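You operate a simulated robot arm through the tools that you are given. There is no shell and no other tool. Be economical: measure what you need, move in short steps, check, and stop when the job is done.

The job below is to be done with a simulated two-armed robot. You get a single attempt, and the scene is never put back.

## Task
Screw the lid back on the purple-lid jar.

The check looks at the end state, three seconds after you hand in, the way a careful person would. Anything else that was tipped, shoved, dropped, spilled or broken makes it a failure. Lids that push on must go on centred and level and be pressed home; caps that screw on are set level and turned clockwise until they are tight.

## Robot
Two 7-joint arms with two-finger parallel grippers on one trunk, on a base that drives. Base frame: it is fixed to the floor where the robot stands at the start and does not move with it; the origin is under the middle of the robot, x ahead of it, y to its left, z up; the surface under the hand at the start is at about z = 740. Readings come in mm, degrees, newtons and seconds.
The left shoulder is at the start at [70, 178, 1020], the right one opposite. With the tool pointing down near the work surface each hand reaches from about 300 to 740 mm from the robot's upright axis, wherever it stands, measured 20 degrees to its own side. Payload 3.43 kg a hand.
The tool frame of a hand sits at the grasp point between the pads (the TCP): z along the fingers, y along the line on which they close. The tips reach 30 mm beyond it. Largest opening 94 mm; finger width 28, thickness 10; the body of the gripper, 50 by 96 mm, starts 55 mm behind the TCP.
Orientation is told as [roll, pitch, yaw] about the base's x, y, z axes, in that order, counted from this pose: with the fingers straight down and closing along the base's y, the tool's x points along the base's -x, its y along +y and its z along -z.

## Interface
- The arms move only by the tool drive_tool. It takes "left_increments", "right_increments" or both (then of equal length, played together; a hand with none holds still); each is a list of rows, each an object of numbers (a shift or turn left out is 0, a gripper value left out holds the last): "tx", "ty", "tz": the shift along the tool's x, y, z in mm; "rx", "ry", "rz": the turn, a rotation vector about the tool's x, y, z in degrees. In form: [{"tx": .., "ty": .., "tz": .., "rx": .., "ry": .., "rz": ..}, ...]. A call has 1 to 10 rows; each row shifts and turns the commanded pose from where the row before left it, along the tool's axes as they then stand. "left_fingers" and "right_fingers" are, for a hand that has rows, the opening, from 0 (shut) to 1 (fully open), set as the call begins (left out, the last holds). A row lasts 0.2 s, in which the tool goes at most 50 mm and 8.6 degrees; a call with a longer step from one row to the next is refused whole, and so is a gripper value outside its range. Where a pose cannot be reached the arm comes as near as it can. A force on the tool above 40 N (or 10 N above the force at the start of the call, whichever is more), or a blocked arm, ends the call early, and 0.2 s more pass. Each finger travels about 153 mm/s and halts on what it meets, pressing with about 36 N; the grip force reading is that of the motor and also rises with nothing between the fingers. The clock runs only during rows and for 0.2 s after the last one: add rows that do not move to give the fingers time. The reply holds the time, the measured pose of the TCP, the force on the tool along the base axes, the opening and the grip force, in the units named above and with some noise, with the torque about the TCP (base axes, N m) and any sound that the robot's microphone picked up, and new pictures: "pictures" is both (left out), scene, wrist or none (wrist: the cameras of the hands that moved).
- Cameras (640 x 400 px; columns grow to the right, rows downward): "scene" is now at [134.6, -10.7, 1331.4]; the picture's right is [-0.11, -0.99, -0.00], its down [-0.64, 0.07, -0.77] and it looks along [0.76, -0.08, -0.64] (base axes); focal length 280 px, centre (320, 200). "left" rides on the left gripper at [76, -14, -102] in its tool frame; the picture's right is [0.18, 0.98, 0.00], its down [-0.75, 0.14, -0.64] and it looks along [-0.63, 0.12, 0.77] (tool axes); focal length 243 px, centre (320, 200). "right" rides on the right gripper at [76, 14, -103] in its tool frame; the picture's right is [-0.18, 0.98, 0.00], its down [-0.75, -0.14, -0.64] and it looks along [-0.63, -0.12, 0.77] (tool axes); focal length 243 px, centre (320, 200).
- move_column(by): slides the trunk up (or, below 0, down) by that many mm; the arms and the scene camera ride with it, the base frame stays. It gives what a move gives, with no picture.
- drive_base(legs): drives the robot by 1 to 6 legs, each [ahead, turn to the left] in mm and degrees, along the robot's own axes; the way and the turn of a leg run together, so that a leg with both is an arc; at most 1500 mm and 180 degrees a leg. The arms and the cameras ride along, it lands a little off, and it stops where it bumps. It gives what a move gives, and a new picture of the scene camera.
- pan_tilt(pan, tilt): turns the head with the scene camera to pan (to the left, within 86 degrees either way) and tilt (down, from -29 to 69), counted from straight ahead of the robot. It gives what a move gives, and a new picture of the scene camera.
- pixel_to_xyz(camera, pixels): there is no depth. For up to 12 entries [column, row, z] of the newest picture of that camera ("zoom" is the newest enlarged one), the place [x, y] in the base frame at which the ray of that pixel passes the height z, good to about 2 mm. The clock stands still meanwhile.
- zoom(camera, box): a new picture of the part [left, top, right, bottom] of that camera's present view, enlarged. The clock stands still meanwhile.
- finish_job(): hands the job in; it is judged then, once.

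Go step by step. Measure first, check grasps and placings, and put right what went wrong. The budget is 80 turns and 260 pictures, counting those below and the enlarged ones. Unless the task says otherwise, let go and move clear before handing in, and close with one line.

The tools are called as a command line: name --argument value ..., lists and objects as JSON in quotes. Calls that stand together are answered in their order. drive_tool: Moves the arms, as the interface text tells. Its arguments: {"type":"object","properties":{"left_increments":{"type":"array","items":{"type":"object","properties":{"tx":{"type":"number"},"ty":{"type":"number"},"tz":{"type":"number"},"rx":{"type":"number"},"ry":{"type":"number"},"rz":{"type":"number"}}}},"left_fingers":{"type":"number"},"right_increments":{"type":"array","items":{"type":"object","properties":{"tx":{"type":"number"},"ty":{"type":"number"},"tz":{"type":"number"},"rx":{"type":"number"},"ry":{"type":"number"},"rz":{"type":"number"}}}},"right_fingers":{"type":"number"},"pictures":{"type":"string","enum":["both","scene","wrist","none"]}},"required":[]} The other tools are called the same way: move_column (by) slides the trunk up or down; drive_base (legs) drives the base; pan_tilt (pan, tilt) turns the head that bears the scene camera; pixel_to_xyz (camera, pixels) gives the place at which the rays of pixels pass given heights; zoom (camera, box) takes an enlarged picture of a part of a camera's view; finish_job () hands the job in.

At the start:

```text
time_s: 0.0
left_ee_pos: [564.4, 116.9, 1124.4]
left_tcp_rot: [0.0, -0.1, 0.0]
left_wrist_force: [0.0, 1.0, 0.2]
left_wrist_torque: [-0.02, -0.01, 0.01]
left_grip_width: 93.9
left_finger_force: 0.0
right_ee_pos: [367.2, -211.8, 1032.9]
right_tcp_rot: [0.0, 0.0, 0.0]
right_wrist_force: [0.5, 0.8, 0.9]
right_wrist_torque: [-0.01, 0.01, 0.01]
right_grip_width: 94.0
right_finger_force: 0.0
trunk travel left (down, up): [-600.0, 240.0]
robot x, y, heading: [-0.1, 2.7, 0.1]
head pan, tilt: [-6.2, 39.9]
```

scene: 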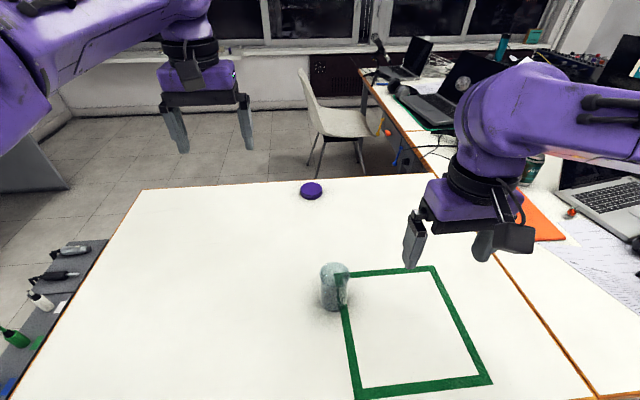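
right: 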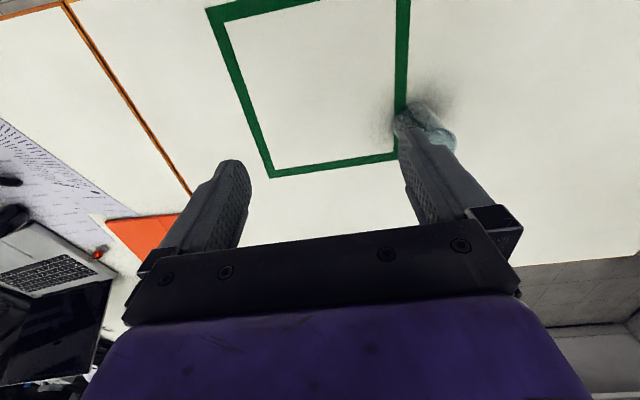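
left: 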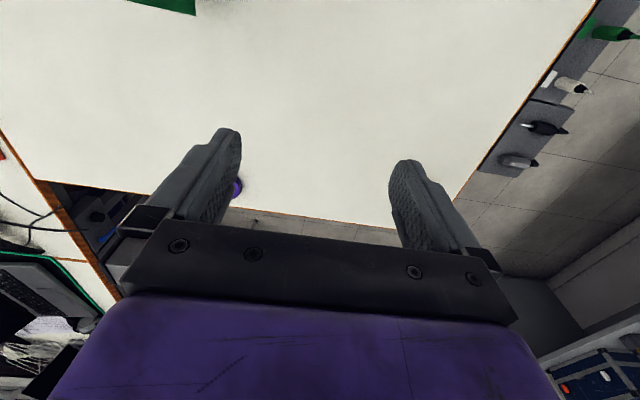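

The scene shows a purple lid around (311,190) at the table's far edge and a glass jar around (334,287). I'll zoom in on both and measure them.

zoom --camera "scene" --box '[280, 170, 380, 320]'

pixel_to_xyz --camera "scene" --pixels '[[311, 190, 755], [311, 190, 740], [334, 308, 740], [334, 270, 820], [320, 300, 740], [348, 300, 740], [311, 200, 740], [311, 182, 760]]'

```text
2.67 times, centred on (330, 245) of scene
```

zoom: 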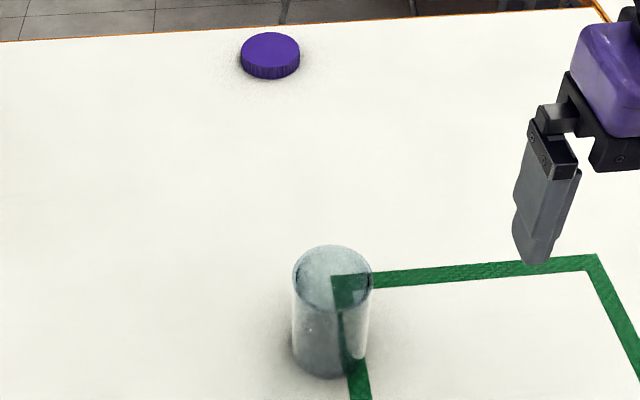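

```text
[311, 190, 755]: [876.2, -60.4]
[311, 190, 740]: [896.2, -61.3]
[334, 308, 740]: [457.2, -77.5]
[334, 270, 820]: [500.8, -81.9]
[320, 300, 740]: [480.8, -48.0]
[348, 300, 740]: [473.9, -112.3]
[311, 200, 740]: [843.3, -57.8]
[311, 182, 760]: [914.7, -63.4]
```

The lid lies at about x 870, beyond reach, and the jar at about x 480. I'll take finer points from the zoom, then look at the table's near edge.

pixel_to_xyz --camera "zoom" --pixels '[[270, 79, 740], [241, 62, 745], [300, 62, 745], [270, 32, 755], [270, 66, 755], [332, 378, 740], [292, 280, 830], [372, 280, 830], [332, 245, 830], [332, 312, 830], [290, 355, 740], [368, 355, 740]]'

pan_tilt --pan 0 --tilt 69

```text
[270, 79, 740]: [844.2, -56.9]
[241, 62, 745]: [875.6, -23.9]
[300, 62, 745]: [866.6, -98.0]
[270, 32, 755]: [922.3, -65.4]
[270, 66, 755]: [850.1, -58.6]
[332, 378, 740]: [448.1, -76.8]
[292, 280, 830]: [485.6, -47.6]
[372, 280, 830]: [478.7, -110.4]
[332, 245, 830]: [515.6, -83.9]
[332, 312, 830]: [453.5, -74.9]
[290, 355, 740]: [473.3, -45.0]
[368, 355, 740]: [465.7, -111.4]
```

```text
time_s: 0.9
left_ee_pos: [564.2, 117.2, 1123.9]
left_tcp_rot: [0.0, 0.0, 0.0]
left_wrist_force: [0.0, 0.4, -0.2]
left_wrist_torque: [0.01, -0.01, 0.01]
left_grip_width: 94.0
left_finger_force: 0.0
right_ee_pos: [368.8, -211.7, 1033.4]
right_tcp_rot: [0.0, -0.1, 0.1]
right_wrist_force: [0.8, 0.2, 0.3]
right_wrist_torque: [-0.02, 0.01, 0.02]
right_grip_width: 93.9
right_finger_force: 0.1
trunk travel left (down, up): [-600.0, 240.0]
robot x, y, heading: [0.1, 0.2, 0.1]
head pan, tilt: [0.0, 68.8]
```

scene: 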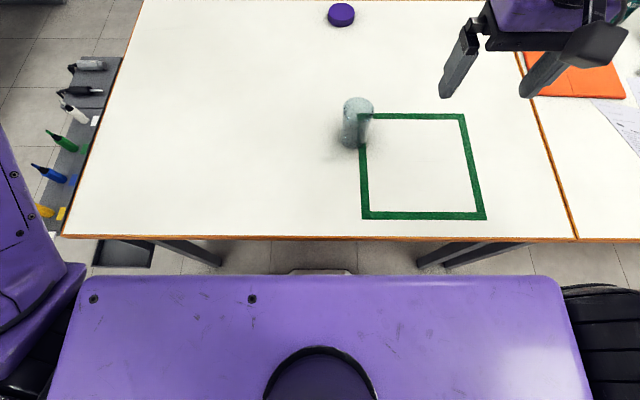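

The table's near edge is at row 238 with the trunk's front at about row 275. I'll measure the clearance ahead of the base.

pixel_to_xyz --camera "scene" --pixels '[[320, 238, 740], [320, 275, 740], [320, 275, 900], [320, 272, 0], [320, 272, 300], [340, 15, 755], [65, 236, 740], [575, 240, 740], [320, 275, 1100], [357, 105, 830]]'

zoom --camera "scene" --box '[220, 220, 440, 320]'

zoom --camera "scene" --box '[300, 0, 420, 160]'

```text
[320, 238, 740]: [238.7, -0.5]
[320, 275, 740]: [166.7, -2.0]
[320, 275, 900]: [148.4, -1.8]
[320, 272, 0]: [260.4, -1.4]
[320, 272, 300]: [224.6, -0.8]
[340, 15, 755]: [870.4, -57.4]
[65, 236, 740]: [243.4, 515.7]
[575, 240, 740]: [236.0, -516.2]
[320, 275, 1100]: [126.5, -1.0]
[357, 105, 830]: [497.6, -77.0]
```

```text
2.91 times, centred on (330, 270) of scene
```

zoom: 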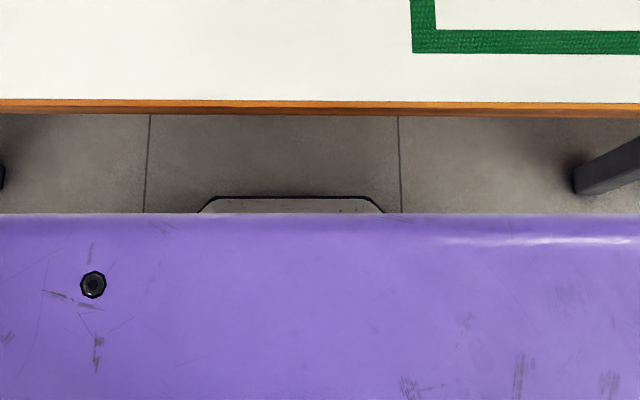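

```text
2.50 times, centred on (360, 80) of scene
```

zoom: 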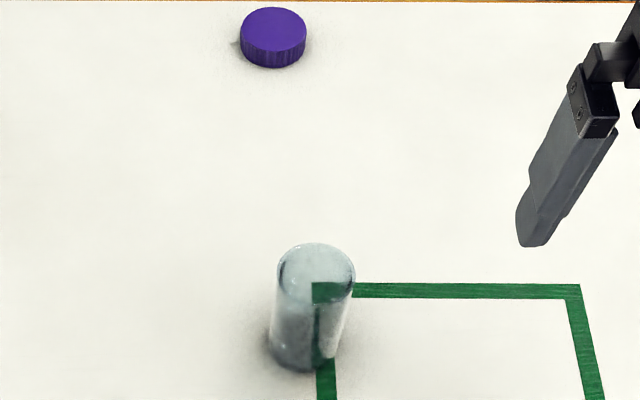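

There are about 90 mm between the trunk front (x≈150) and the table edge (x≈239). I'll drive 65 mm ahead, which leaves only a modest forward tilt to reach the lid.

drive_base --legs '[[65, 0]]'

```text
time_s: 1.9
left_ee_pos: [629.2, 116.7, 1124.6]
left_tcp_rot: [0.1, -0.1, 0.0]
left_wrist_force: [-0.8, 0.5, 0.1]
left_wrist_torque: [0.0, 0.0, 0.0]
left_grip_width: 94.1
left_finger_force: 0.0
right_ee_pos: [431.7, -212.9, 1034.3]
right_tcp_rot: [0.0, 0.0, 0.0]
right_wrist_force: [0.0, -0.8, 0.1]
right_wrist_torque: [-0.01, -0.02, 0.0]
right_grip_width: 93.7
right_finger_force: 0.0
trunk travel left (down, up): [-600.0, 240.0]
robot x, y, heading: [66.3, 2.4, 0.0]
head pan, tilt: [0.0, 68.8]
```

scene: 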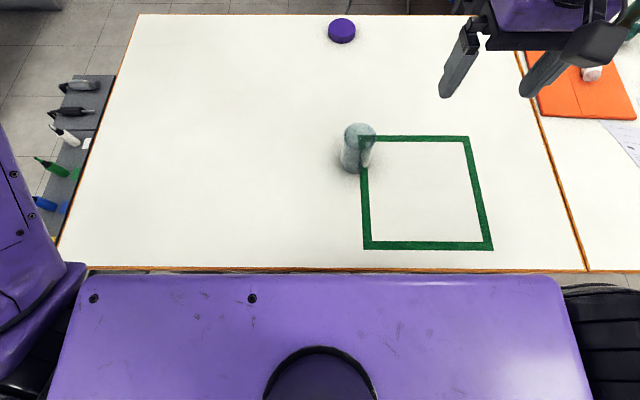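

The drive was clean. Now I move the right hand towards a spot above the lid and the left hand aside.

drive_tool --right_increments '[{"tx": -38, "ty": 19}, {"tx": -38, "ty": 19}, {"tx": -38, "ty": 19}, {"tx": -38, "ty": 19}, {"tx": -38, "ty": 19}, {"tx": -38, "ty": 19}, {"tx": -38, "ty": 19}, {"tx": -30, "ty": 19}, {}, {}]' --left_increments '[{"ty": 20, "tx": 20}, {"ty": 20, "tx": 20}, {"ty": 20, "tx": 20}, {"ty": 20, "tx": 20}, {"ty": 20, "tx": 20}, {"ty": 20, "tx": 20}, {"ty": 20, "tx": 20}, {}, {}, {}]' --right_fingers 1

```text
time_s: 4.1
left_ee_pos: [489.0, 257.3, 1123.2]
left_tcp_rot: [0.0, -0.1, 0.0]
left_wrist_force: [-0.4, -0.7, -0.3]
left_wrist_torque: [-0.01, 0.0, 0.03]
left_grip_width: 94.2
left_finger_force: 0.0
right_ee_pos: [704.4, -85.0, 1033.4]
right_tcp_rot: [0.1, 0.0, 0.0]
right_wrist_force: [0.6, 0.1, -0.5]
right_wrist_torque: [-0.02, 0.0, 0.02]
right_grip_width: 93.9
right_finger_force: 0.0
right hand out of reach, approached as far as the arm can: row 8
trunk travel left (down, up): [-600.0, 240.0]
robot x, y, heading: [64.2, -0.4, 0.1]
head pan, tilt: [0.0, 68.8]
```

scene: 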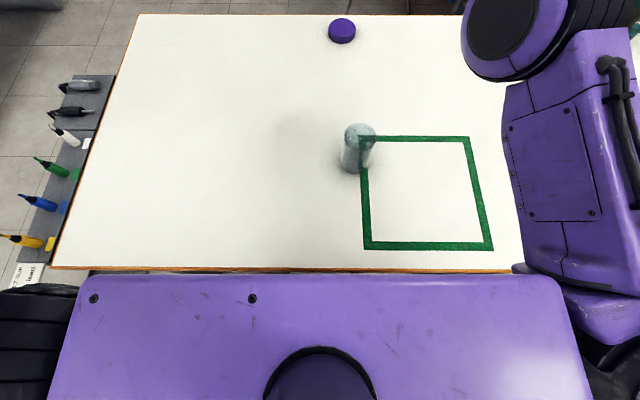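
right: 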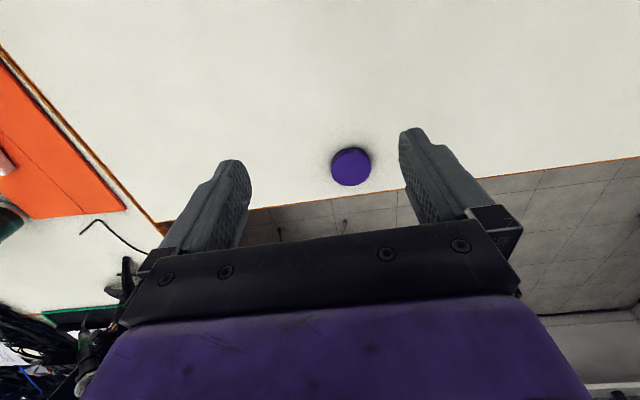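
left: 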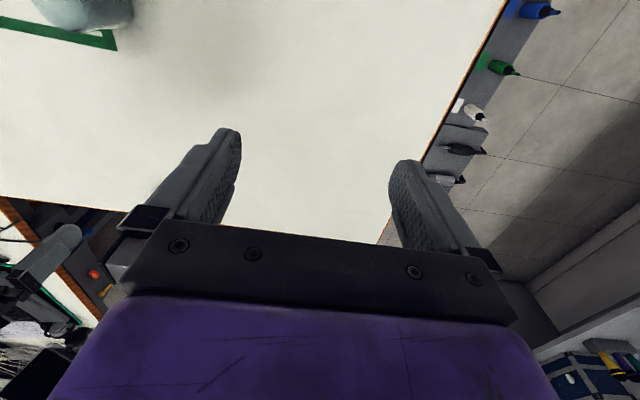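

The lid shows at (351,166) in the right wrist view. I'll descend a little and tilt the tool forward about 35°.

pixel_to_xyz --camera "right" --pixels '[[351, 166, 755], [331, 166, 750], [372, 166, 750], [351, 148, 740], [351, 185, 740]]'

drive_tool --right_increments '[{"tz": 25}, {"tz": 25}, {"tz": 25}, {"tz": 25}, {"ry": -7}, {"ry": -7}, {"ry": -7}, {"ry": -7}, {"ry": -7}, {}]' --pictures "wrist"

```text
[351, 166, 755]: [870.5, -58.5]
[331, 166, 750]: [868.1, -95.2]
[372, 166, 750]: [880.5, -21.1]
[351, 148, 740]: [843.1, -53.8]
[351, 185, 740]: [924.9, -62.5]
```

```text
time_s: 6.3
left_ee_pos: [487.8, 255.9, 1123.9]
left_tcp_rot: [0.0, 0.0, 0.1]
left_wrist_force: [0.8, 0.3, -0.7]
left_wrist_torque: [0.04, -0.03, 0.02]
left_grip_width: 94.2
left_finger_force: 0.0
right_ee_pos: [705.5, -87.2, 933.3]
right_tcp_rot: [0.2, -35.1, -0.2]
right_wrist_force: [0.1, 0.2, 1.2]
right_wrist_torque: [-0.01, 0.01, -0.02]
right_grip_width: 94.0
right_finger_force: 0.1
trunk travel left (down, up): [-600.0, 240.0]
robot x, y, heading: [65.6, 3.3, 0.0]
head pan, tilt: [0.0, 68.8]
```

right: 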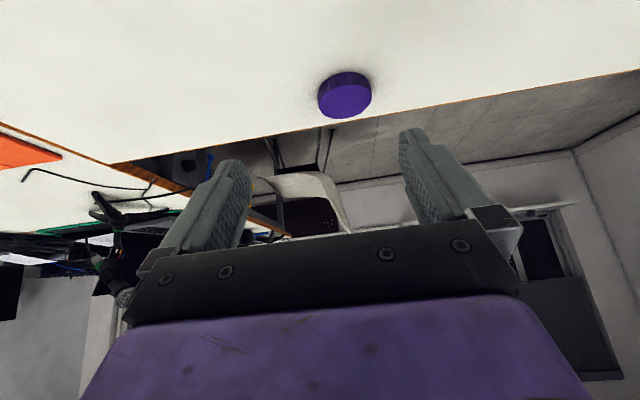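

The lid's centre is near (873,-58) with a diameter of about 73. I'll approach along a slanted path, first to (800,-58,840).

drive_tool --right_increments '[{"tx": -5, "ty": 6, "tz": 26}, {"tx": -5, "ty": 6, "tz": 26}, {"tx": -5, "ty": 6, "tz": 26}, {"tx": -5, "ty": 6, "tz": 26}, {"tx": -4, "ty": 5, "tz": 26}, {}, {}]' --pictures "both"

```text
time_s: 7.9
left_ee_pos: [488.7, 256.9, 1122.3]
left_tcp_rot: [0.0, 0.0, 0.0]
left_wrist_force: [1.0, 0.7, 0.4]
left_wrist_torque: [0.01, 0.07, -0.02]
left_grip_width: 93.8
left_finger_force: 0.0
right_ee_pos: [799.5, -55.7, 841.2]
right_tcp_rot: [0.0, -35.1, 0.1]
right_wrist_force: [-0.1, -0.7, -0.7]
right_wrist_torque: [-0.02, -0.01, 0.0]
right_grip_width: 94.0
right_finger_force: 0.1
trunk travel left (down, up): [-600.0, 240.0]
robot x, y, heading: [65.0, 0.7, -0.1]
head pan, tilt: [0.0, 68.8]
```

scene: 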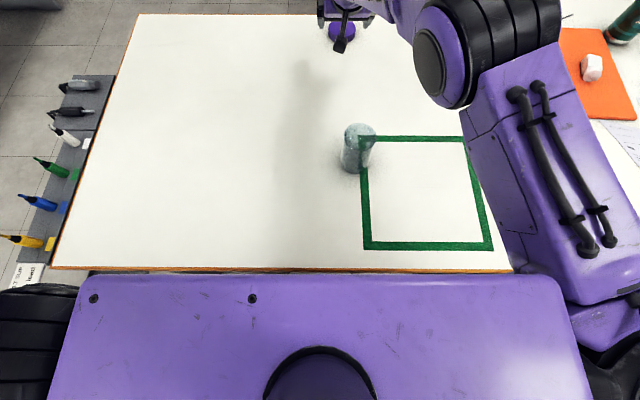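
right: 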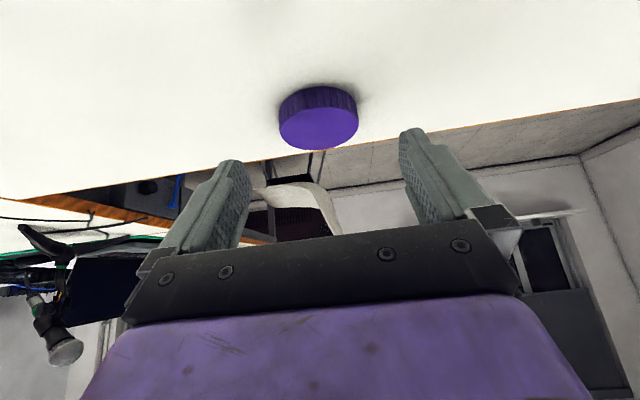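

The lid shows at (319,118), and the hand reaches here. I'll zoom to measure it precisely.

zoom --camera "right" --box '[260, 70, 380, 160]'

```text
4.44 times, centred on (320, 115) of right
```

zoom: 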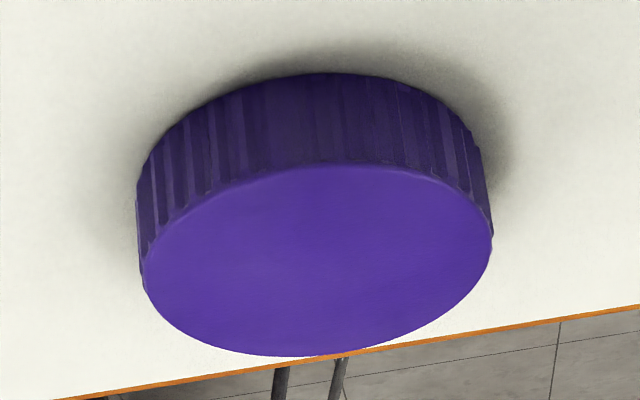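

pixel_to_xyz --camera "zoom" --pixels '[[325, 73, 740], [325, 164, 760], [325, 164, 765], [144, 262, 760], [492, 238, 760], [300, 356, 760], [300, 356, 765], [144, 262, 765], [492, 238, 765]]'

```text
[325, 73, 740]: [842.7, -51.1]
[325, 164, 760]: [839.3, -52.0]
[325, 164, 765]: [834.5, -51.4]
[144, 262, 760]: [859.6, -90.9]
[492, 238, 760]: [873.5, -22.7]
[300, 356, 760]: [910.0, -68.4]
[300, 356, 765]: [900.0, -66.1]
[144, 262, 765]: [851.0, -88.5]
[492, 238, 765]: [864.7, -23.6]
```

The lid has a diameter of about 71, is about 17.5 thick, and is centred near (875,-57). I'll go down to straddle it.

drive_tool --right_increments '[{"tx": -4, "tz": 22}, {"tx": -4, "tz": 22}, {"tx": -4, "ty": -1, "tz": 22}, {"tx": -2, "tz": 14}, {"tx": -2, "tz": 9}, {}, {}]'

```text
time_s: 9.5
left_ee_pos: [488.4, 257.5, 1124.5]
left_tcp_rot: [0.0, -0.1, 0.1]
left_wrist_force: [0.2, 0.1, -0.2]
left_wrist_torque: [0.0, 0.03, -0.01]
left_grip_width: 94.1
left_finger_force: 0.1
right_ee_pos: [840.6, -77.8, 781.8]
right_tcp_rot: [0.0, -35.0, 0.1]
right_wrist_force: [-0.3, 0.8, 2.5]
right_wrist_torque: [0.17, -0.04, 0.06]
right_grip_width: 94.1
right_finger_force: 0.1
right hand out of reach, approached as far as the arm can: row 3, 4, 5
trunk travel left (down, up): [-600.0, 240.0]
robot x, y, heading: [65.4, -0.8, 0.2]
head pan, tilt: [0.0, 68.8]
```

scene: 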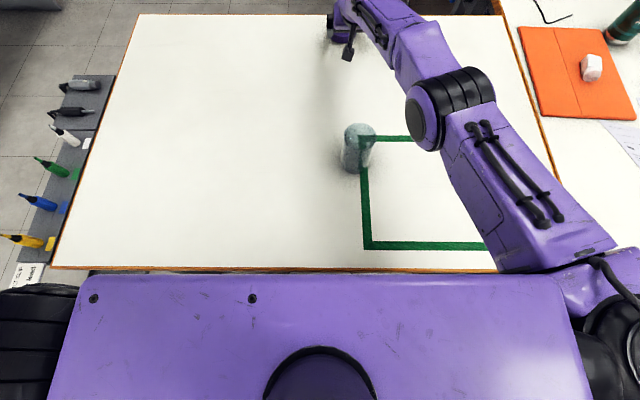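
right: 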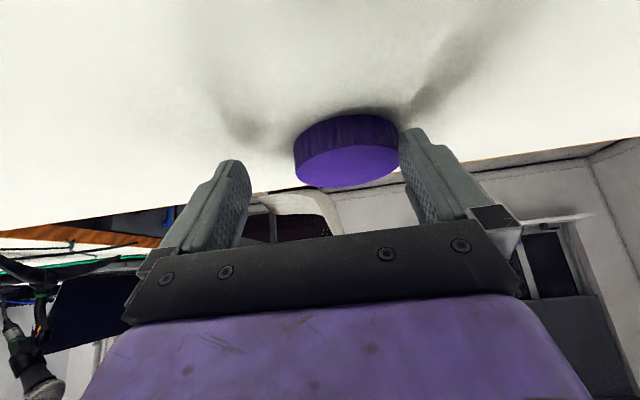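

The arm fell short at (841,-78), with the left finger near the lid. I'll back off and increase the tilt to 55° for more reach.

drive_tool --right_increments '[{"tz": -24}, {"tz": -24}, {"tz": -24}, {"ry": -7}, {"ry": -7}, {"ry": -6}, {}]' --pictures "wrist"

```text
time_s: 11.1
left_ee_pos: [489.4, 255.1, 1124.9]
left_tcp_rot: [0.0, 0.0, 0.0]
left_wrist_force: [0.1, 0.9, 0.1]
left_wrist_torque: [0.0, -0.03, -0.03]
left_grip_width: 94.1
left_finger_force: 0.1
right_ee_pos: [802.0, -84.6, 841.7]
right_tcp_rot: [-1.4, -50.8, -0.3]
right_wrist_force: [0.1, 0.3, -0.6]
right_wrist_torque: [-0.02, -0.01, -0.01]
right_grip_width: 94.1
right_finger_force: 0.0
right hand out of reach, approached as far as the arm can: row 6
trunk travel left (down, up): [-600.0, 240.0]
robot x, y, heading: [63.8, 2.9, 0.1]
head pan, tilt: [0.0, 68.8]
```

right: 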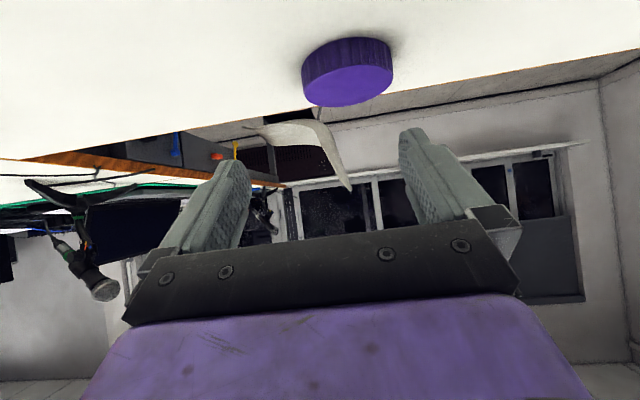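

The reach budget says lowering the trunk about 100 mm gives enough margin at a 45–50° tilt. I'll raise the hand first, then lower the trunk.

drive_tool --right_increments '[{"tx": -13, "tz": -26}, {"tx": -13, "tz": -26}, {"tx": -13, "tz": -26}, {"tx": -13, "tz": -26}, {"tx": -13, "tz": -26}, {"ry": 6, "rx": 1.4}, {}]' --pictures "none"

move_column --by -100

```text
time_s: 12.1
left_ee_pos: [488.1, 255.7, 1125.4]
left_tcp_rot: [0.0, -0.1, -0.2]
left_wrist_force: [0.2, -0.5, 0.7]
left_wrist_torque: [0.02, -0.02, 0.01]
left_grip_width: 93.9
left_finger_force: 0.0
right_ee_pos: [739.5, -98.1, 832.0]
right_tcp_rot: [-0.7, -40.9, -2.5]
right_wrist_force: [0.3, 0.4, -0.7]
right_wrist_torque: [-0.01, -0.05, 0.02]
right_grip_width: 94.0
right_finger_force: 0.0
trunk travel left (down, up): [-600.0, 240.0]
robot x, y, heading: [65.0, 3.4, -0.0]
head pan, tilt: [0.0, 68.8]
stopped in row 4 (right hand): the arm was blocked; the commanded pose is now the measured one
```

```text
time_s: 13.0
left_ee_pos: [482.6, 256.3, 1053.3]
left_tcp_rot: [0.1, -0.3, -0.1]
left_wrist_force: [-0.4, 0.2, -0.1]
left_wrist_torque: [0.02, -0.01, 0.0]
left_grip_width: 94.0
left_finger_force: 0.0
right_ee_pos: [741.2, -98.9, 771.9]
right_tcp_rot: [-0.1, -42.3, -3.2]
right_wrist_force: [-21.0, 3.3, 22.9]
right_wrist_torque: [-0.66, 0.32, -0.56]
right_grip_width: 92.9
right_finger_force: 0.0
trunk travel left (down, up): [-526.0, 314.0]
robot x, y, heading: [59.2, -0.9, -0.1]
head pan, tilt: [0.0, 68.8]
stopped: the force on the tool passed its limit at 55 N (the readings are from after the stop); the commanded pose is now the measured one
```

Calling both at once was a mistake. The arm stopped partway at a limit, and the trunk then pressed the fingertips on the bare table (lid and jar are clear). I'll bring the trunk back up to relieve it.

move_column --by 74

```text
time_s: 14.2
left_ee_pos: [488.2, 256.7, 1124.9]
left_tcp_rot: [-0.1, 0.0, -0.1]
left_wrist_force: [0.8, -0.8, 0.5]
left_wrist_torque: [-0.01, -0.01, 0.02]
left_grip_width: 94.1
left_finger_force: 0.2
right_ee_pos: [744.2, -99.5, 839.0]
right_tcp_rot: [-0.2, -41.9, -3.1]
right_wrist_force: [1.1, 0.0, 0.8]
right_wrist_torque: [0.0, -0.01, 0.0]
right_grip_width: 94.2
right_finger_force: 0.1
trunk travel left (down, up): [-600.0, 240.0]
robot x, y, heading: [62.2, 3.5, -0.2]
head pan, tilt: [0.0, 68.8]
```

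The contact is released. I'll untilt to about -20° and raise the hand, then look at the scene.

drive_tool --right_increments '[{"ry": 7}, {"ry": 7}, {"ry": 7, "rz": -3}, {"tz": -30}, {"tz": -30}, {"tz": -30}, {"tz": -30}, {"tz": -15}, {}]'

```text
time_s: 16.1
left_ee_pos: [487.7, 256.9, 1124.1]
left_tcp_rot: [0.0, 0.1, -0.1]
left_wrist_force: [0.3, -0.3, -0.6]
left_wrist_torque: [0.01, -0.02, 0.05]
left_grip_width: 94.2
left_finger_force: 0.1
right_ee_pos: [696.4, -94.8, 965.9]
right_tcp_rot: [-1.5, -20.7, 0.2]
right_wrist_force: [1.0, 0.5, 0.7]
right_wrist_torque: [-0.01, -0.01, 0.02]
right_grip_width: 94.1
right_finger_force: 0.1
trunk travel left (down, up): [-600.0, 240.0]
robot x, y, heading: [65.4, 3.4, 0.1]
head pan, tilt: [0.0, 68.8]
```

scene: 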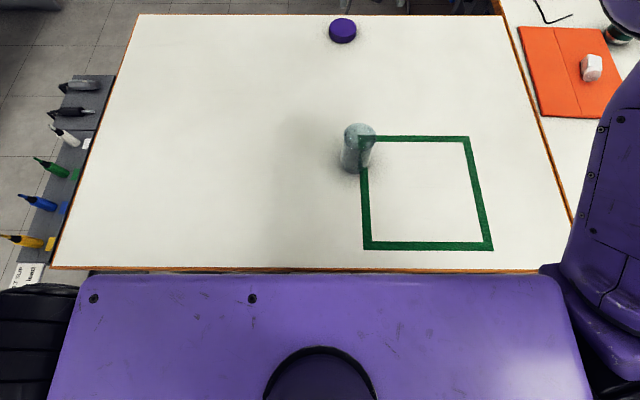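
right: 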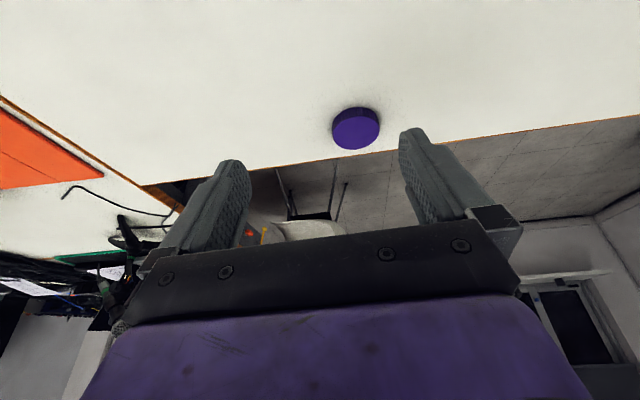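

All is well: the lid is at (342,31) and the jar untouched. I'll lower the trunk by 110 (the hand goes to z≈856).

move_column --by -110

```text
time_s: 17.6
left_ee_pos: [488.6, 255.8, 1014.8]
left_tcp_rot: [0.0, -0.1, 0.0]
left_wrist_force: [0.7, -0.1, 1.1]
left_wrist_torque: [0.0, -0.02, -0.01]
left_grip_width: 94.0
left_finger_force: 0.2
right_ee_pos: [696.5, -95.0, 856.1]
right_tcp_rot: [-1.3, -20.8, 0.2]
right_wrist_force: [0.1, 0.0, 1.1]
right_wrist_torque: [0.01, -0.01, 0.02]
right_grip_width: 94.0
right_finger_force: 0.1
trunk travel left (down, up): [-490.0, 350.0]
robot x, y, heading: [65.4, 5.4, -0.0]
head pan, tilt: [0.0, 68.8]
```

Now forward to above the near side of the lid, tilting to about -45°.

drive_tool --right_increments '[{"tx": -31, "ty": 12, "tz": 15}, {"tx": -31, "ty": 12, "tz": 15}, {"tx": -31, "ty": 13, "tz": 15}, {"ry": -8, "rx": 1.3}, {"ry": -8}, {"ry": -8}, {}]' --pictures "wrist"

```text
time_s: 19.2
left_ee_pos: [489.6, 257.3, 1013.5]
left_tcp_rot: [0.2, 0.0, -0.1]
left_wrist_force: [0.4, -0.2, -0.4]
left_wrist_torque: [0.03, 0.01, -0.02]
left_grip_width: 94.0
left_finger_force: 0.1
right_ee_pos: [793.2, -83.7, 838.8]
right_tcp_rot: [-1.7, -43.7, -1.7]
right_wrist_force: [-0.5, 0.3, -1.1]
right_wrist_torque: [0.0, 0.01, 0.0]
right_grip_width: 93.8
right_finger_force: 0.1
right hand out of reach, approached as far as the arm can: row 3
trunk travel left (down, up): [-490.0, 350.0]
robot x, y, heading: [65.6, 2.8, -0.2]
head pan, tilt: [0.0, 68.8]
```

right: 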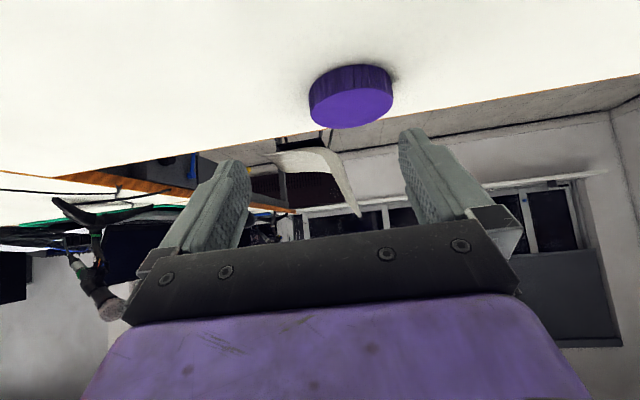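

The tilt now works. Next I'll close in along the tool axis and correct y.

drive_tool --right_increments '[{"ty": 13, "rx": 1.2, "rz": -1.2}, {"ty": 14}, {"tx": -1, "tz": 14}, {"tx": -2, "tz": 14}, {"tx": -2, "tz": 13}, {}, {}]' --pictures "wrist"

```text
time_s: 20.8
left_ee_pos: [488.3, 256.4, 1014.7]
left_tcp_rot: [0.0, -0.1, -0.1]
left_wrist_force: [0.6, -0.1, 0.9]
left_wrist_torque: [-0.01, 0.01, 0.03]
left_grip_width: 93.9
left_finger_force: 0.1
right_ee_pos: [820.8, -39.7, 817.4]
right_tcp_rot: [-6.1, -44.6, 3.4]
right_wrist_force: [0.2, -0.7, 0.4]
right_wrist_torque: [0.0, 0.0, 0.0]
right_grip_width: 93.9
right_finger_force: 0.1
trunk travel left (down, up): [-490.0, 350.0]
robot x, y, heading: [61.9, 1.6, 0.2]
head pan, tilt: [0.0, 68.8]
```

right: 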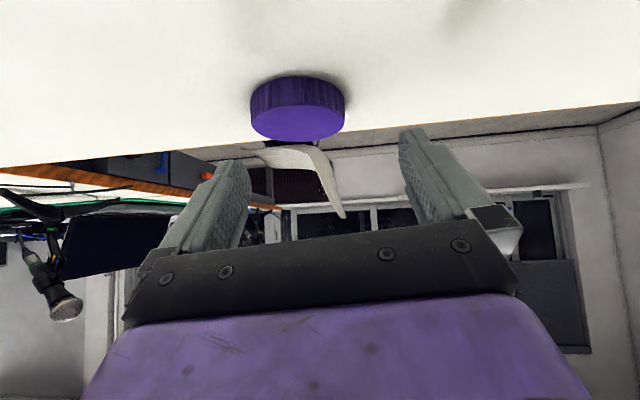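

The hand picked up a roll of a few degrees and y is 17 too far left. I'll correct both before the final approach.

drive_tool --right_increments '[{"rx": -3, "rz": 3}, {"ty": -17}, {"tz": 12}, {"tz": 12}, {}, {}]' --pictures "wrist"

```text
time_s: 22.2
left_ee_pos: [489.1, 257.9, 1014.8]
left_tcp_rot: [-0.1, 0.0, -0.1]
left_wrist_force: [1.2, -0.7, -0.7]
left_wrist_torque: [0.0, 0.0, 0.02]
left_grip_width: 94.1
left_finger_force: 0.0
right_ee_pos: [837.1, -55.6, 802.2]
right_tcp_rot: [-0.1, -44.8, -1.0]
right_wrist_force: [-0.6, -0.6, 0.3]
right_wrist_torque: [0.01, 0.01, 0.02]
right_grip_width: 93.8
right_finger_force: 0.0
trunk travel left (down, up): [-490.0, 350.0]
robot x, y, heading: [64.5, 4.4, 0.1]
head pan, tilt: [0.0, 68.8]
```

right: 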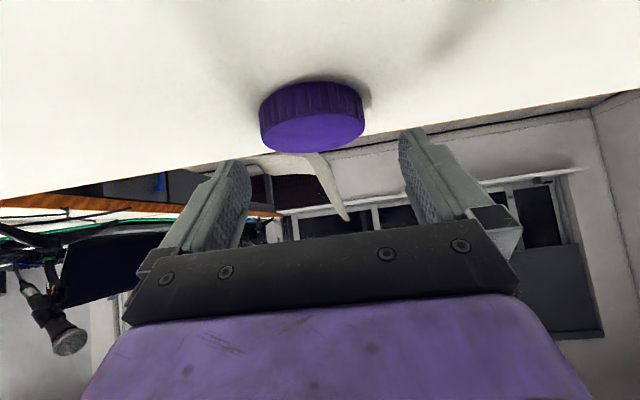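

Aligned. I'll check the lid centre against the TCP before the last step.

pixel_to_xyz --camera "right" --pixels '[[260, 134, 757], [364, 122, 757], [312, 130, 757], [312, 82, 740], [312, 110, 757], [312, 152, 757]]'

```text
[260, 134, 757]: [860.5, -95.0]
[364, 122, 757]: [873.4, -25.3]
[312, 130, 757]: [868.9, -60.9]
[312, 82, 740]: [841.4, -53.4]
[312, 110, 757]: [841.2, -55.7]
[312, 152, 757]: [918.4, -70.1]
```

The lid centre is about (876,-60). Final approach: 38 mm along the tool axis and -4 in y.

drive_tool --right_increments '[{"ty": -4, "tz": 9}, {"tz": 10}, {"tz": 10}, {"tz": 9}, {}, {}]' --pictures "both"

```text
time_s: 23.6
left_ee_pos: [490.1, 256.7, 1014.4]
left_tcp_rot: [0.0, 0.0, -0.2]
left_wrist_force: [-0.6, 0.3, 0.4]
left_wrist_torque: [0.0, -0.05, -0.02]
left_grip_width: 94.3
left_finger_force: 0.1
right_ee_pos: [865.4, -60.3, 775.3]
right_tcp_rot: [0.0, -44.8, -1.0]
right_wrist_force: [0.4, -0.2, 0.3]
right_wrist_torque: [0.04, -0.03, 0.0]
right_grip_width: 93.9
right_finger_force: 0.1
trunk travel left (down, up): [-490.0, 350.0]
robot x, y, heading: [65.9, -0.4, 0.0]
head pan, tilt: [0.0, 68.8]
```

scene: 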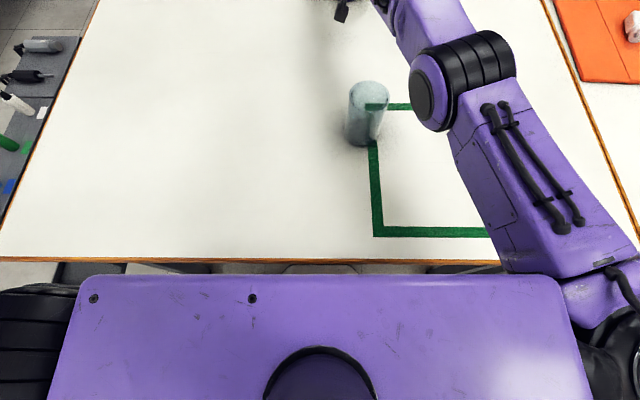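
right: 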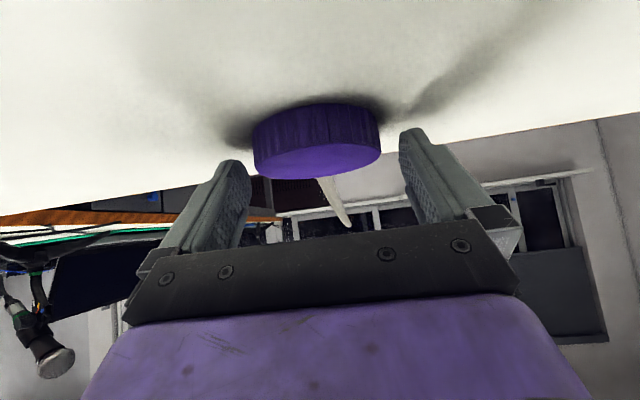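

The hand is in place around the lid. I'll lower 2 mm and close.

drive_tool --right_increments '[{"tx": 1.6, "tz": 1.6}, {}]' --pictures "none"

drive_tool --right_increments '[{}, {}, {}, {}]' --right_fingers 0 --pictures "wrist"

```text
time_s: 24.2
left_ee_pos: [487.6, 256.2, 1014.0]
left_tcp_rot: [0.0, -0.1, -0.1]
left_wrist_force: [0.1, 0.2, -0.5]
left_wrist_torque: [0.0, 0.01, 0.0]
left_grip_width: 94.1
left_finger_force: 0.1
right_ee_pos: [864.4, -60.3, 773.4]
right_tcp_rot: [0.0, -44.8, -0.9]
right_wrist_force: [0.9, -0.4, 0.8]
right_wrist_torque: [0.03, 0.02, 0.0]
right_grip_width: 94.0
right_finger_force: 0.1
trunk travel left (down, up): [-490.0, 350.0]
robot x, y, heading: [61.7, 1.0, 0.1]
head pan, tilt: [0.0, 68.8]
```

```text
time_s: 25.2
left_ee_pos: [488.5, 256.1, 1014.7]
left_tcp_rot: [0.1, 0.0, -0.1]
left_wrist_force: [-1.1, -0.2, 0.6]
left_wrist_torque: [0.02, 0.0, -0.01]
left_grip_width: 93.9
left_finger_force: 0.0
right_ee_pos: [864.5, -60.8, 773.8]
right_tcp_rot: [-0.1, -44.8, -0.9]
right_wrist_force: [0.1, -0.7, 1.5]
right_wrist_torque: [0.02, 0.02, 0.04]
right_grip_width: 79.0
right_finger_force: 36.1
trunk travel left (down, up): [-490.0, 350.0]
robot x, y, heading: [67.2, 0.7, -0.2]
head pan, tilt: [0.0, 68.8]
```

right: 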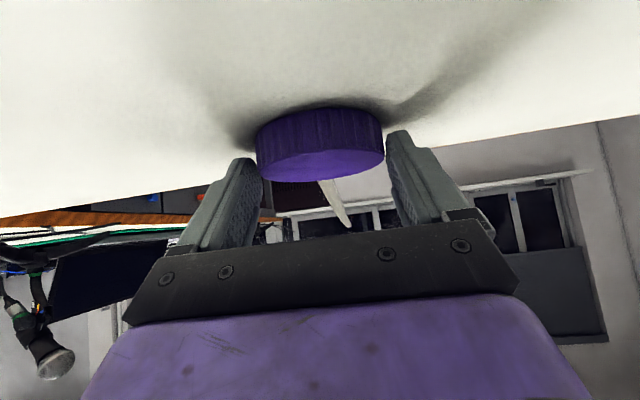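

Gripped at 36 N. I'll lift 20 mm and check the picture, then carry the lid to free table near (700,-200), where a vertical regrasp is possible.

drive_tool --right_increments '[{"tx": -7, "tz": -7}, {"tx": -7, "tz": -7}, {"tx": -4, "tz": -4}, {}]' --pictures "wrist"

```text
time_s: 26.2
left_ee_pos: [488.7, 256.9, 1014.6]
left_tcp_rot: [0.0, -0.1, -0.1]
left_wrist_force: [0.2, -0.1, -0.2]
left_wrist_torque: [0.01, -0.05, 0.01]
left_grip_width: 93.9
left_finger_force: 0.0
right_ee_pos: [865.5, -59.4, 799.5]
right_tcp_rot: [-0.1, -44.8, -1.0]
right_wrist_force: [-0.1, -0.3, 0.4]
right_wrist_torque: [0.0, -0.01, 0.03]
right_grip_width: 79.0
right_finger_force: 36.1
trunk travel left (down, up): [-490.0, 350.0]
robot x, y, heading: [64.5, 0.7, -0.1]
head pan, tilt: [0.0, 68.8]
```

right: 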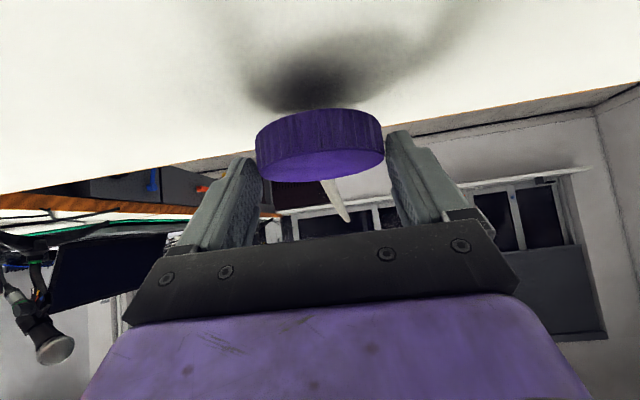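

The lid is lifted and level, with its shadow below. I'll carry it back and right.

drive_tool --right_increments '[{"tx": 15, "tz": -15, "ty": -18}, {"tx": 15, "tz": -15, "ty": -18}, {"tx": 15, "tz": -15, "ty": -18}, {"tx": 15, "tz": -15, "ty": -18}, {"tx": 15, "tz": -15, "ty": -18}, {"tx": 15, "tz": -15, "ty": -18}, {"tx": 15, "tz": -15, "ty": -18}, {"tx": 15, "tz": -15, "ty": -14}, {}, {}]' --pictures "both"

```text
time_s: 28.4
left_ee_pos: [487.3, 256.2, 1015.7]
left_tcp_rot: [0.0, -0.1, -0.1]
left_wrist_force: [0.9, 0.0, -0.6]
left_wrist_torque: [0.04, 0.01, -0.02]
left_grip_width: 94.1
left_finger_force: 0.0
right_ee_pos: [693.9, -199.2, 800.2]
right_tcp_rot: [0.1, -44.8, -1.0]
right_wrist_force: [-0.1, -0.2, -0.8]
right_wrist_torque: [0.0, -0.01, -0.01]
right_grip_width: 78.8
right_finger_force: 36.0
trunk travel left (down, up): [-490.0, 350.0]
robot x, y, heading: [67.3, -0.6, 0.1]
head pan, tilt: [0.0, 68.8]
```

scene: 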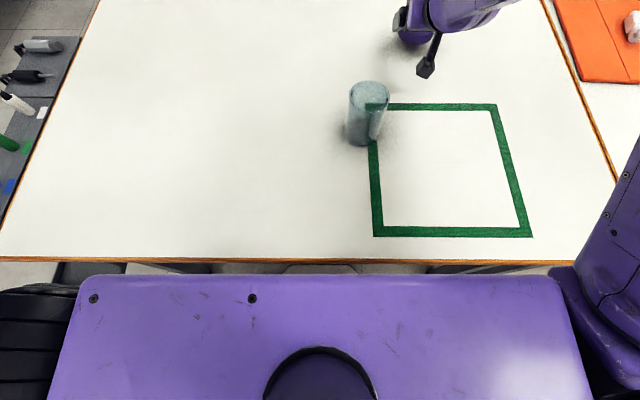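
right: 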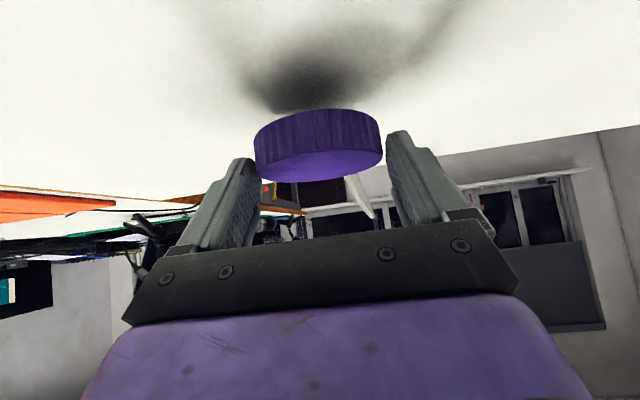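

Smooth carry. I'll lower 25.5 mm to the table.

drive_tool --right_increments '[{"tx": 6, "tz": 6}, {"tx": 6, "tz": 6}, {"tx": 4, "tz": 4}, {"tx": 2, "tz": 2}, {}]' --pictures "wrist"

```text
time_s: 29.6
left_ee_pos: [489.5, 256.1, 1015.5]
left_tcp_rot: [0.0, -0.1, -0.2]
left_wrist_force: [0.2, -0.4, -1.0]
left_wrist_torque: [0.03, -0.01, -0.04]
left_grip_width: 93.9
left_finger_force: 0.0
right_ee_pos: [694.7, -197.8, 775.1]
right_tcp_rot: [-0.1, -44.8, -0.9]
right_wrist_force: [-0.1, 0.1, 1.0]
right_wrist_torque: [0.0, 0.0, -0.04]
right_grip_width: 78.7
right_finger_force: 36.0
trunk travel left (down, up): [-490.0, 350.0]
robot x, y, heading: [64.1, -0.3, 0.1]
head pan, tilt: [0.0, 68.8]
```

right: 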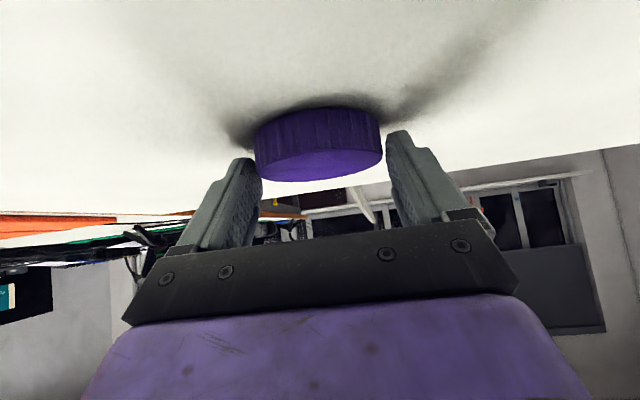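

About 1 mm remains. I'll lower by that, open, back out along the tool axis and untilt.

drive_tool --right_increments '[{"tx": 0.7, "tz": 0.7}, {}]' --pictures "none"

drive_tool --right_increments '[{}, {}, {}, {"tz": -20}, {"tz": -25}, {"tz": -25}, {"tz": -25}, {"ry": 8}, {"ry": 8}, {"ry": 8}]' --right_fingers 1 --pictures "none"

drive_tool --right_increments '[{"ry": 8}, {"ry": 8}, {"ry": 4.8}, {"tz": -25}, {"tz": -25}, {}, {}]'

```text
time_s: 30.2
left_ee_pos: [487.8, 256.1, 1014.8]
left_tcp_rot: [0.0, -0.1, -0.1]
left_wrist_force: [-0.7, 0.2, 0.5]
left_wrist_torque: [-0.04, 0.0, -0.01]
left_grip_width: 94.0
left_finger_force: 0.2
right_ee_pos: [692.3, -197.4, 772.8]
right_tcp_rot: [0.0, -44.8, -1.0]
right_wrist_force: [-0.2, 0.8, 0.7]
right_wrist_torque: [-0.01, 0.02, -0.02]
right_grip_width: 78.8
right_finger_force: 35.9
trunk travel left (down, up): [-490.0, 350.0]
robot x, y, heading: [64.4, 2.0, -0.1]
head pan, tilt: [0.0, 68.8]
```

```text
time_s: 32.4
left_ee_pos: [490.7, 256.7, 1014.3]
left_tcp_rot: [0.0, 0.0, -0.1]
left_wrist_force: [-0.8, 1.2, -0.3]
left_wrist_torque: [0.0, 0.02, 0.01]
left_grip_width: 94.0
left_finger_force: 0.0
right_ee_pos: [626.9, -196.4, 839.3]
right_tcp_rot: [0.0, -20.7, -1.0]
right_wrist_force: [0.1, 0.6, 0.3]
right_wrist_torque: [0.03, 0.01, 0.0]
right_grip_width: 93.8
right_finger_force: 0.1
trunk travel left (down, up): [-490.0, 350.0]
robot x, y, heading: [65.4, 0.2, 0.0]
head pan, tilt: [0.0, 68.8]
```

```text
time_s: 34.0
left_ee_pos: [488.0, 256.1, 1013.1]
left_tcp_rot: [0.0, -0.2, -0.1]
left_wrist_force: [0.7, 0.8, -0.5]
left_wrist_torque: [0.01, -0.04, -0.01]
left_grip_width: 94.0
left_finger_force: 0.1
right_ee_pos: [626.2, -196.5, 890.0]
right_tcp_rot: [0.0, 0.0, -0.8]
right_wrist_force: [0.0, -0.5, -0.4]
right_wrist_torque: [-0.03, 0.02, 0.03]
right_grip_width: 94.2
right_finger_force: 0.1
trunk travel left (down, up): [-490.0, 350.0]
robot x, y, heading: [63.7, 1.7, 0.1]
head pan, tilt: [0.0, 68.8]
```

scene: 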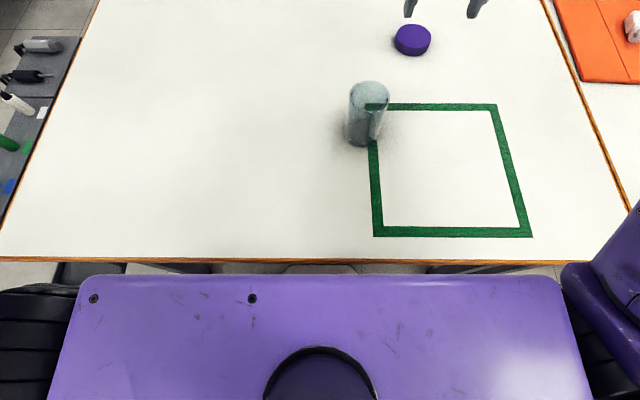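
right: 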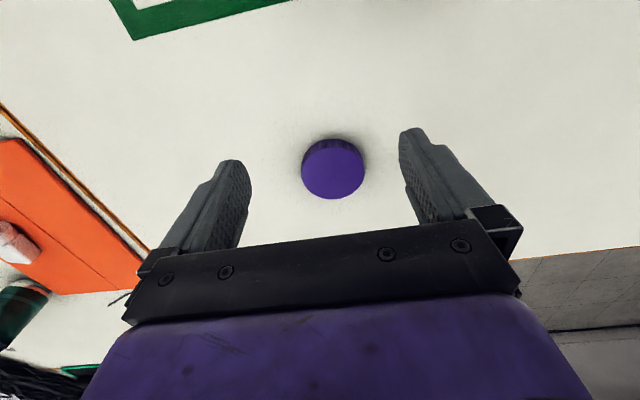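

The lid is set down at (332,169) in the wrist view. I'll measure it for the vertical regrasp.

zoom --camera "right" --box '[284, 124, 380, 214]'

```text
4.44 times, centred on (332, 169) of right
```

zoom: 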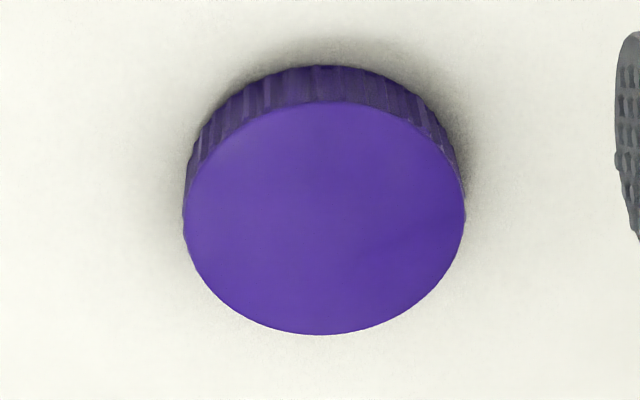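

pixel_to_xyz --camera "zoom" --pixels '[[183, 220, 757], [466, 215, 757], [325, 102, 757], [320, 335, 757], [325, 65, 740], [325, 218, 757], [325, 218, 760]]'

zoom --camera "scene" --box '[330, 70, 410, 160]'

```text
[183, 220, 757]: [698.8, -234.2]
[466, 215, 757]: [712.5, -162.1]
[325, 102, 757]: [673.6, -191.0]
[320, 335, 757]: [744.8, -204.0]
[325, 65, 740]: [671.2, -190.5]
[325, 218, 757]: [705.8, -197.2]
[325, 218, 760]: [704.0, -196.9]
```

```text
4.44 times, centred on (370, 115) of scene
```

zoom: 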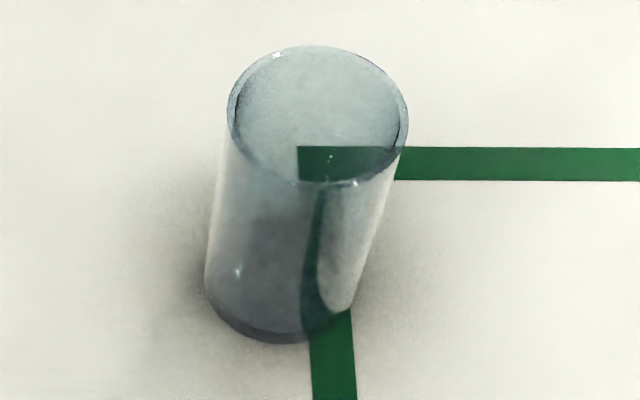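

The lid centre is (708,-198). I'll descend vertically over it to z 773 and grip.

drive_tool --right_increments '[{"tx": -41, "ty": -1}, {"tx": -41, "ty": -1}, {"tz": 30}, {"tz": 30}, {"tz": 30}, {"tz": 15}, {"tz": 12}, {}, {}]' --pictures "wrist"

```text
time_s: 36.0
left_ee_pos: [489.2, 257.0, 1013.1]
left_tcp_rot: [0.1, 0.0, -0.1]
left_wrist_force: [-0.2, -0.1, -0.1]
left_wrist_torque: [-0.01, 0.04, 0.04]
left_grip_width: 93.8
left_finger_force: 0.1
right_ee_pos: [706.2, -199.5, 772.9]
right_tcp_rot: [0.0, 0.1, -0.9]
right_wrist_force: [0.2, -0.1, 1.1]
right_wrist_torque: [-0.01, -0.02, 0.01]
right_grip_width: 94.0
right_finger_force: 0.0
trunk travel left (down, up): [-490.0, 350.0]
robot x, y, heading: [60.8, -1.1, 0.0]
head pan, tilt: [0.0, 68.8]
```

right: 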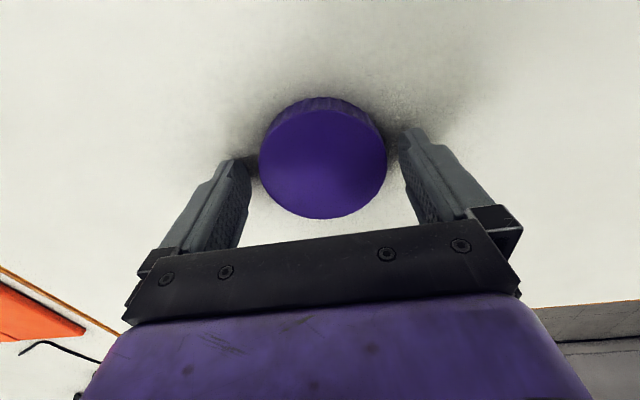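

I'll verify the lid centre relative to the TCP before closing.

pixel_to_xyz --camera "right" --pixels '[[259, 160, 757], [387, 155, 757], [322, 110, 757], [322, 219, 757], [320, 171, 757]]'

```text
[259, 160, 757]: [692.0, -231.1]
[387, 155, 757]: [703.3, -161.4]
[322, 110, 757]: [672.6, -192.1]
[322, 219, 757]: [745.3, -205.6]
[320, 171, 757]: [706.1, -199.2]
```

The centre is (709,-198.5), so I'll nudge +2 in x and close.

drive_tool --right_increments '[{"tx": -2.5}, {}]' --pictures "none"

drive_tool --right_increments '[{}, {}, {}, {}]' --right_fingers 0 --pictures "wrist"

```text
time_s: 36.6
left_ee_pos: [488.6, 256.2, 1014.8]
left_tcp_rot: [0.0, -0.1, -0.1]
left_wrist_force: [0.0, -0.6, -0.2]
left_wrist_torque: [0.04, 0.0, -0.01]
left_grip_width: 93.9
left_finger_force: 0.1
right_ee_pos: [711.4, -200.0, 773.3]
right_tcp_rot: [0.1, 0.0, -0.9]
right_wrist_force: [-0.1, 0.0, 0.9]
right_wrist_torque: [-0.02, -0.01, 0.0]
right_grip_width: 94.0
right_finger_force: 0.1
trunk travel left (down, up): [-490.0, 350.0]
robot x, y, heading: [64.1, 5.7, 0.0]
head pan, tilt: [0.0, 68.8]
```

```text
time_s: 37.6
left_ee_pos: [490.0, 256.8, 1015.0]
left_tcp_rot: [0.0, -0.1, -0.1]
left_wrist_force: [0.7, 0.0, 0.5]
left_wrist_torque: [0.05, 0.01, 0.02]
left_grip_width: 94.2
left_finger_force: 0.1
right_ee_pos: [711.6, -199.8, 774.3]
right_tcp_rot: [-0.1, 0.0, -0.9]
right_wrist_force: [-0.3, -0.3, 0.2]
right_wrist_torque: [0.0, 0.01, -0.04]
right_grip_width: 78.7
right_finger_force: 36.4
trunk travel left (down, up): [-490.0, 350.0]
robot x, y, heading: [65.0, 4.6, 0.2]
head pan, tilt: [0.0, 68.8]
```

right: 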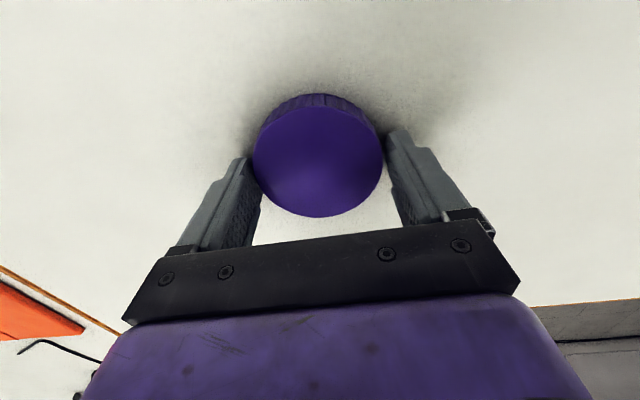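

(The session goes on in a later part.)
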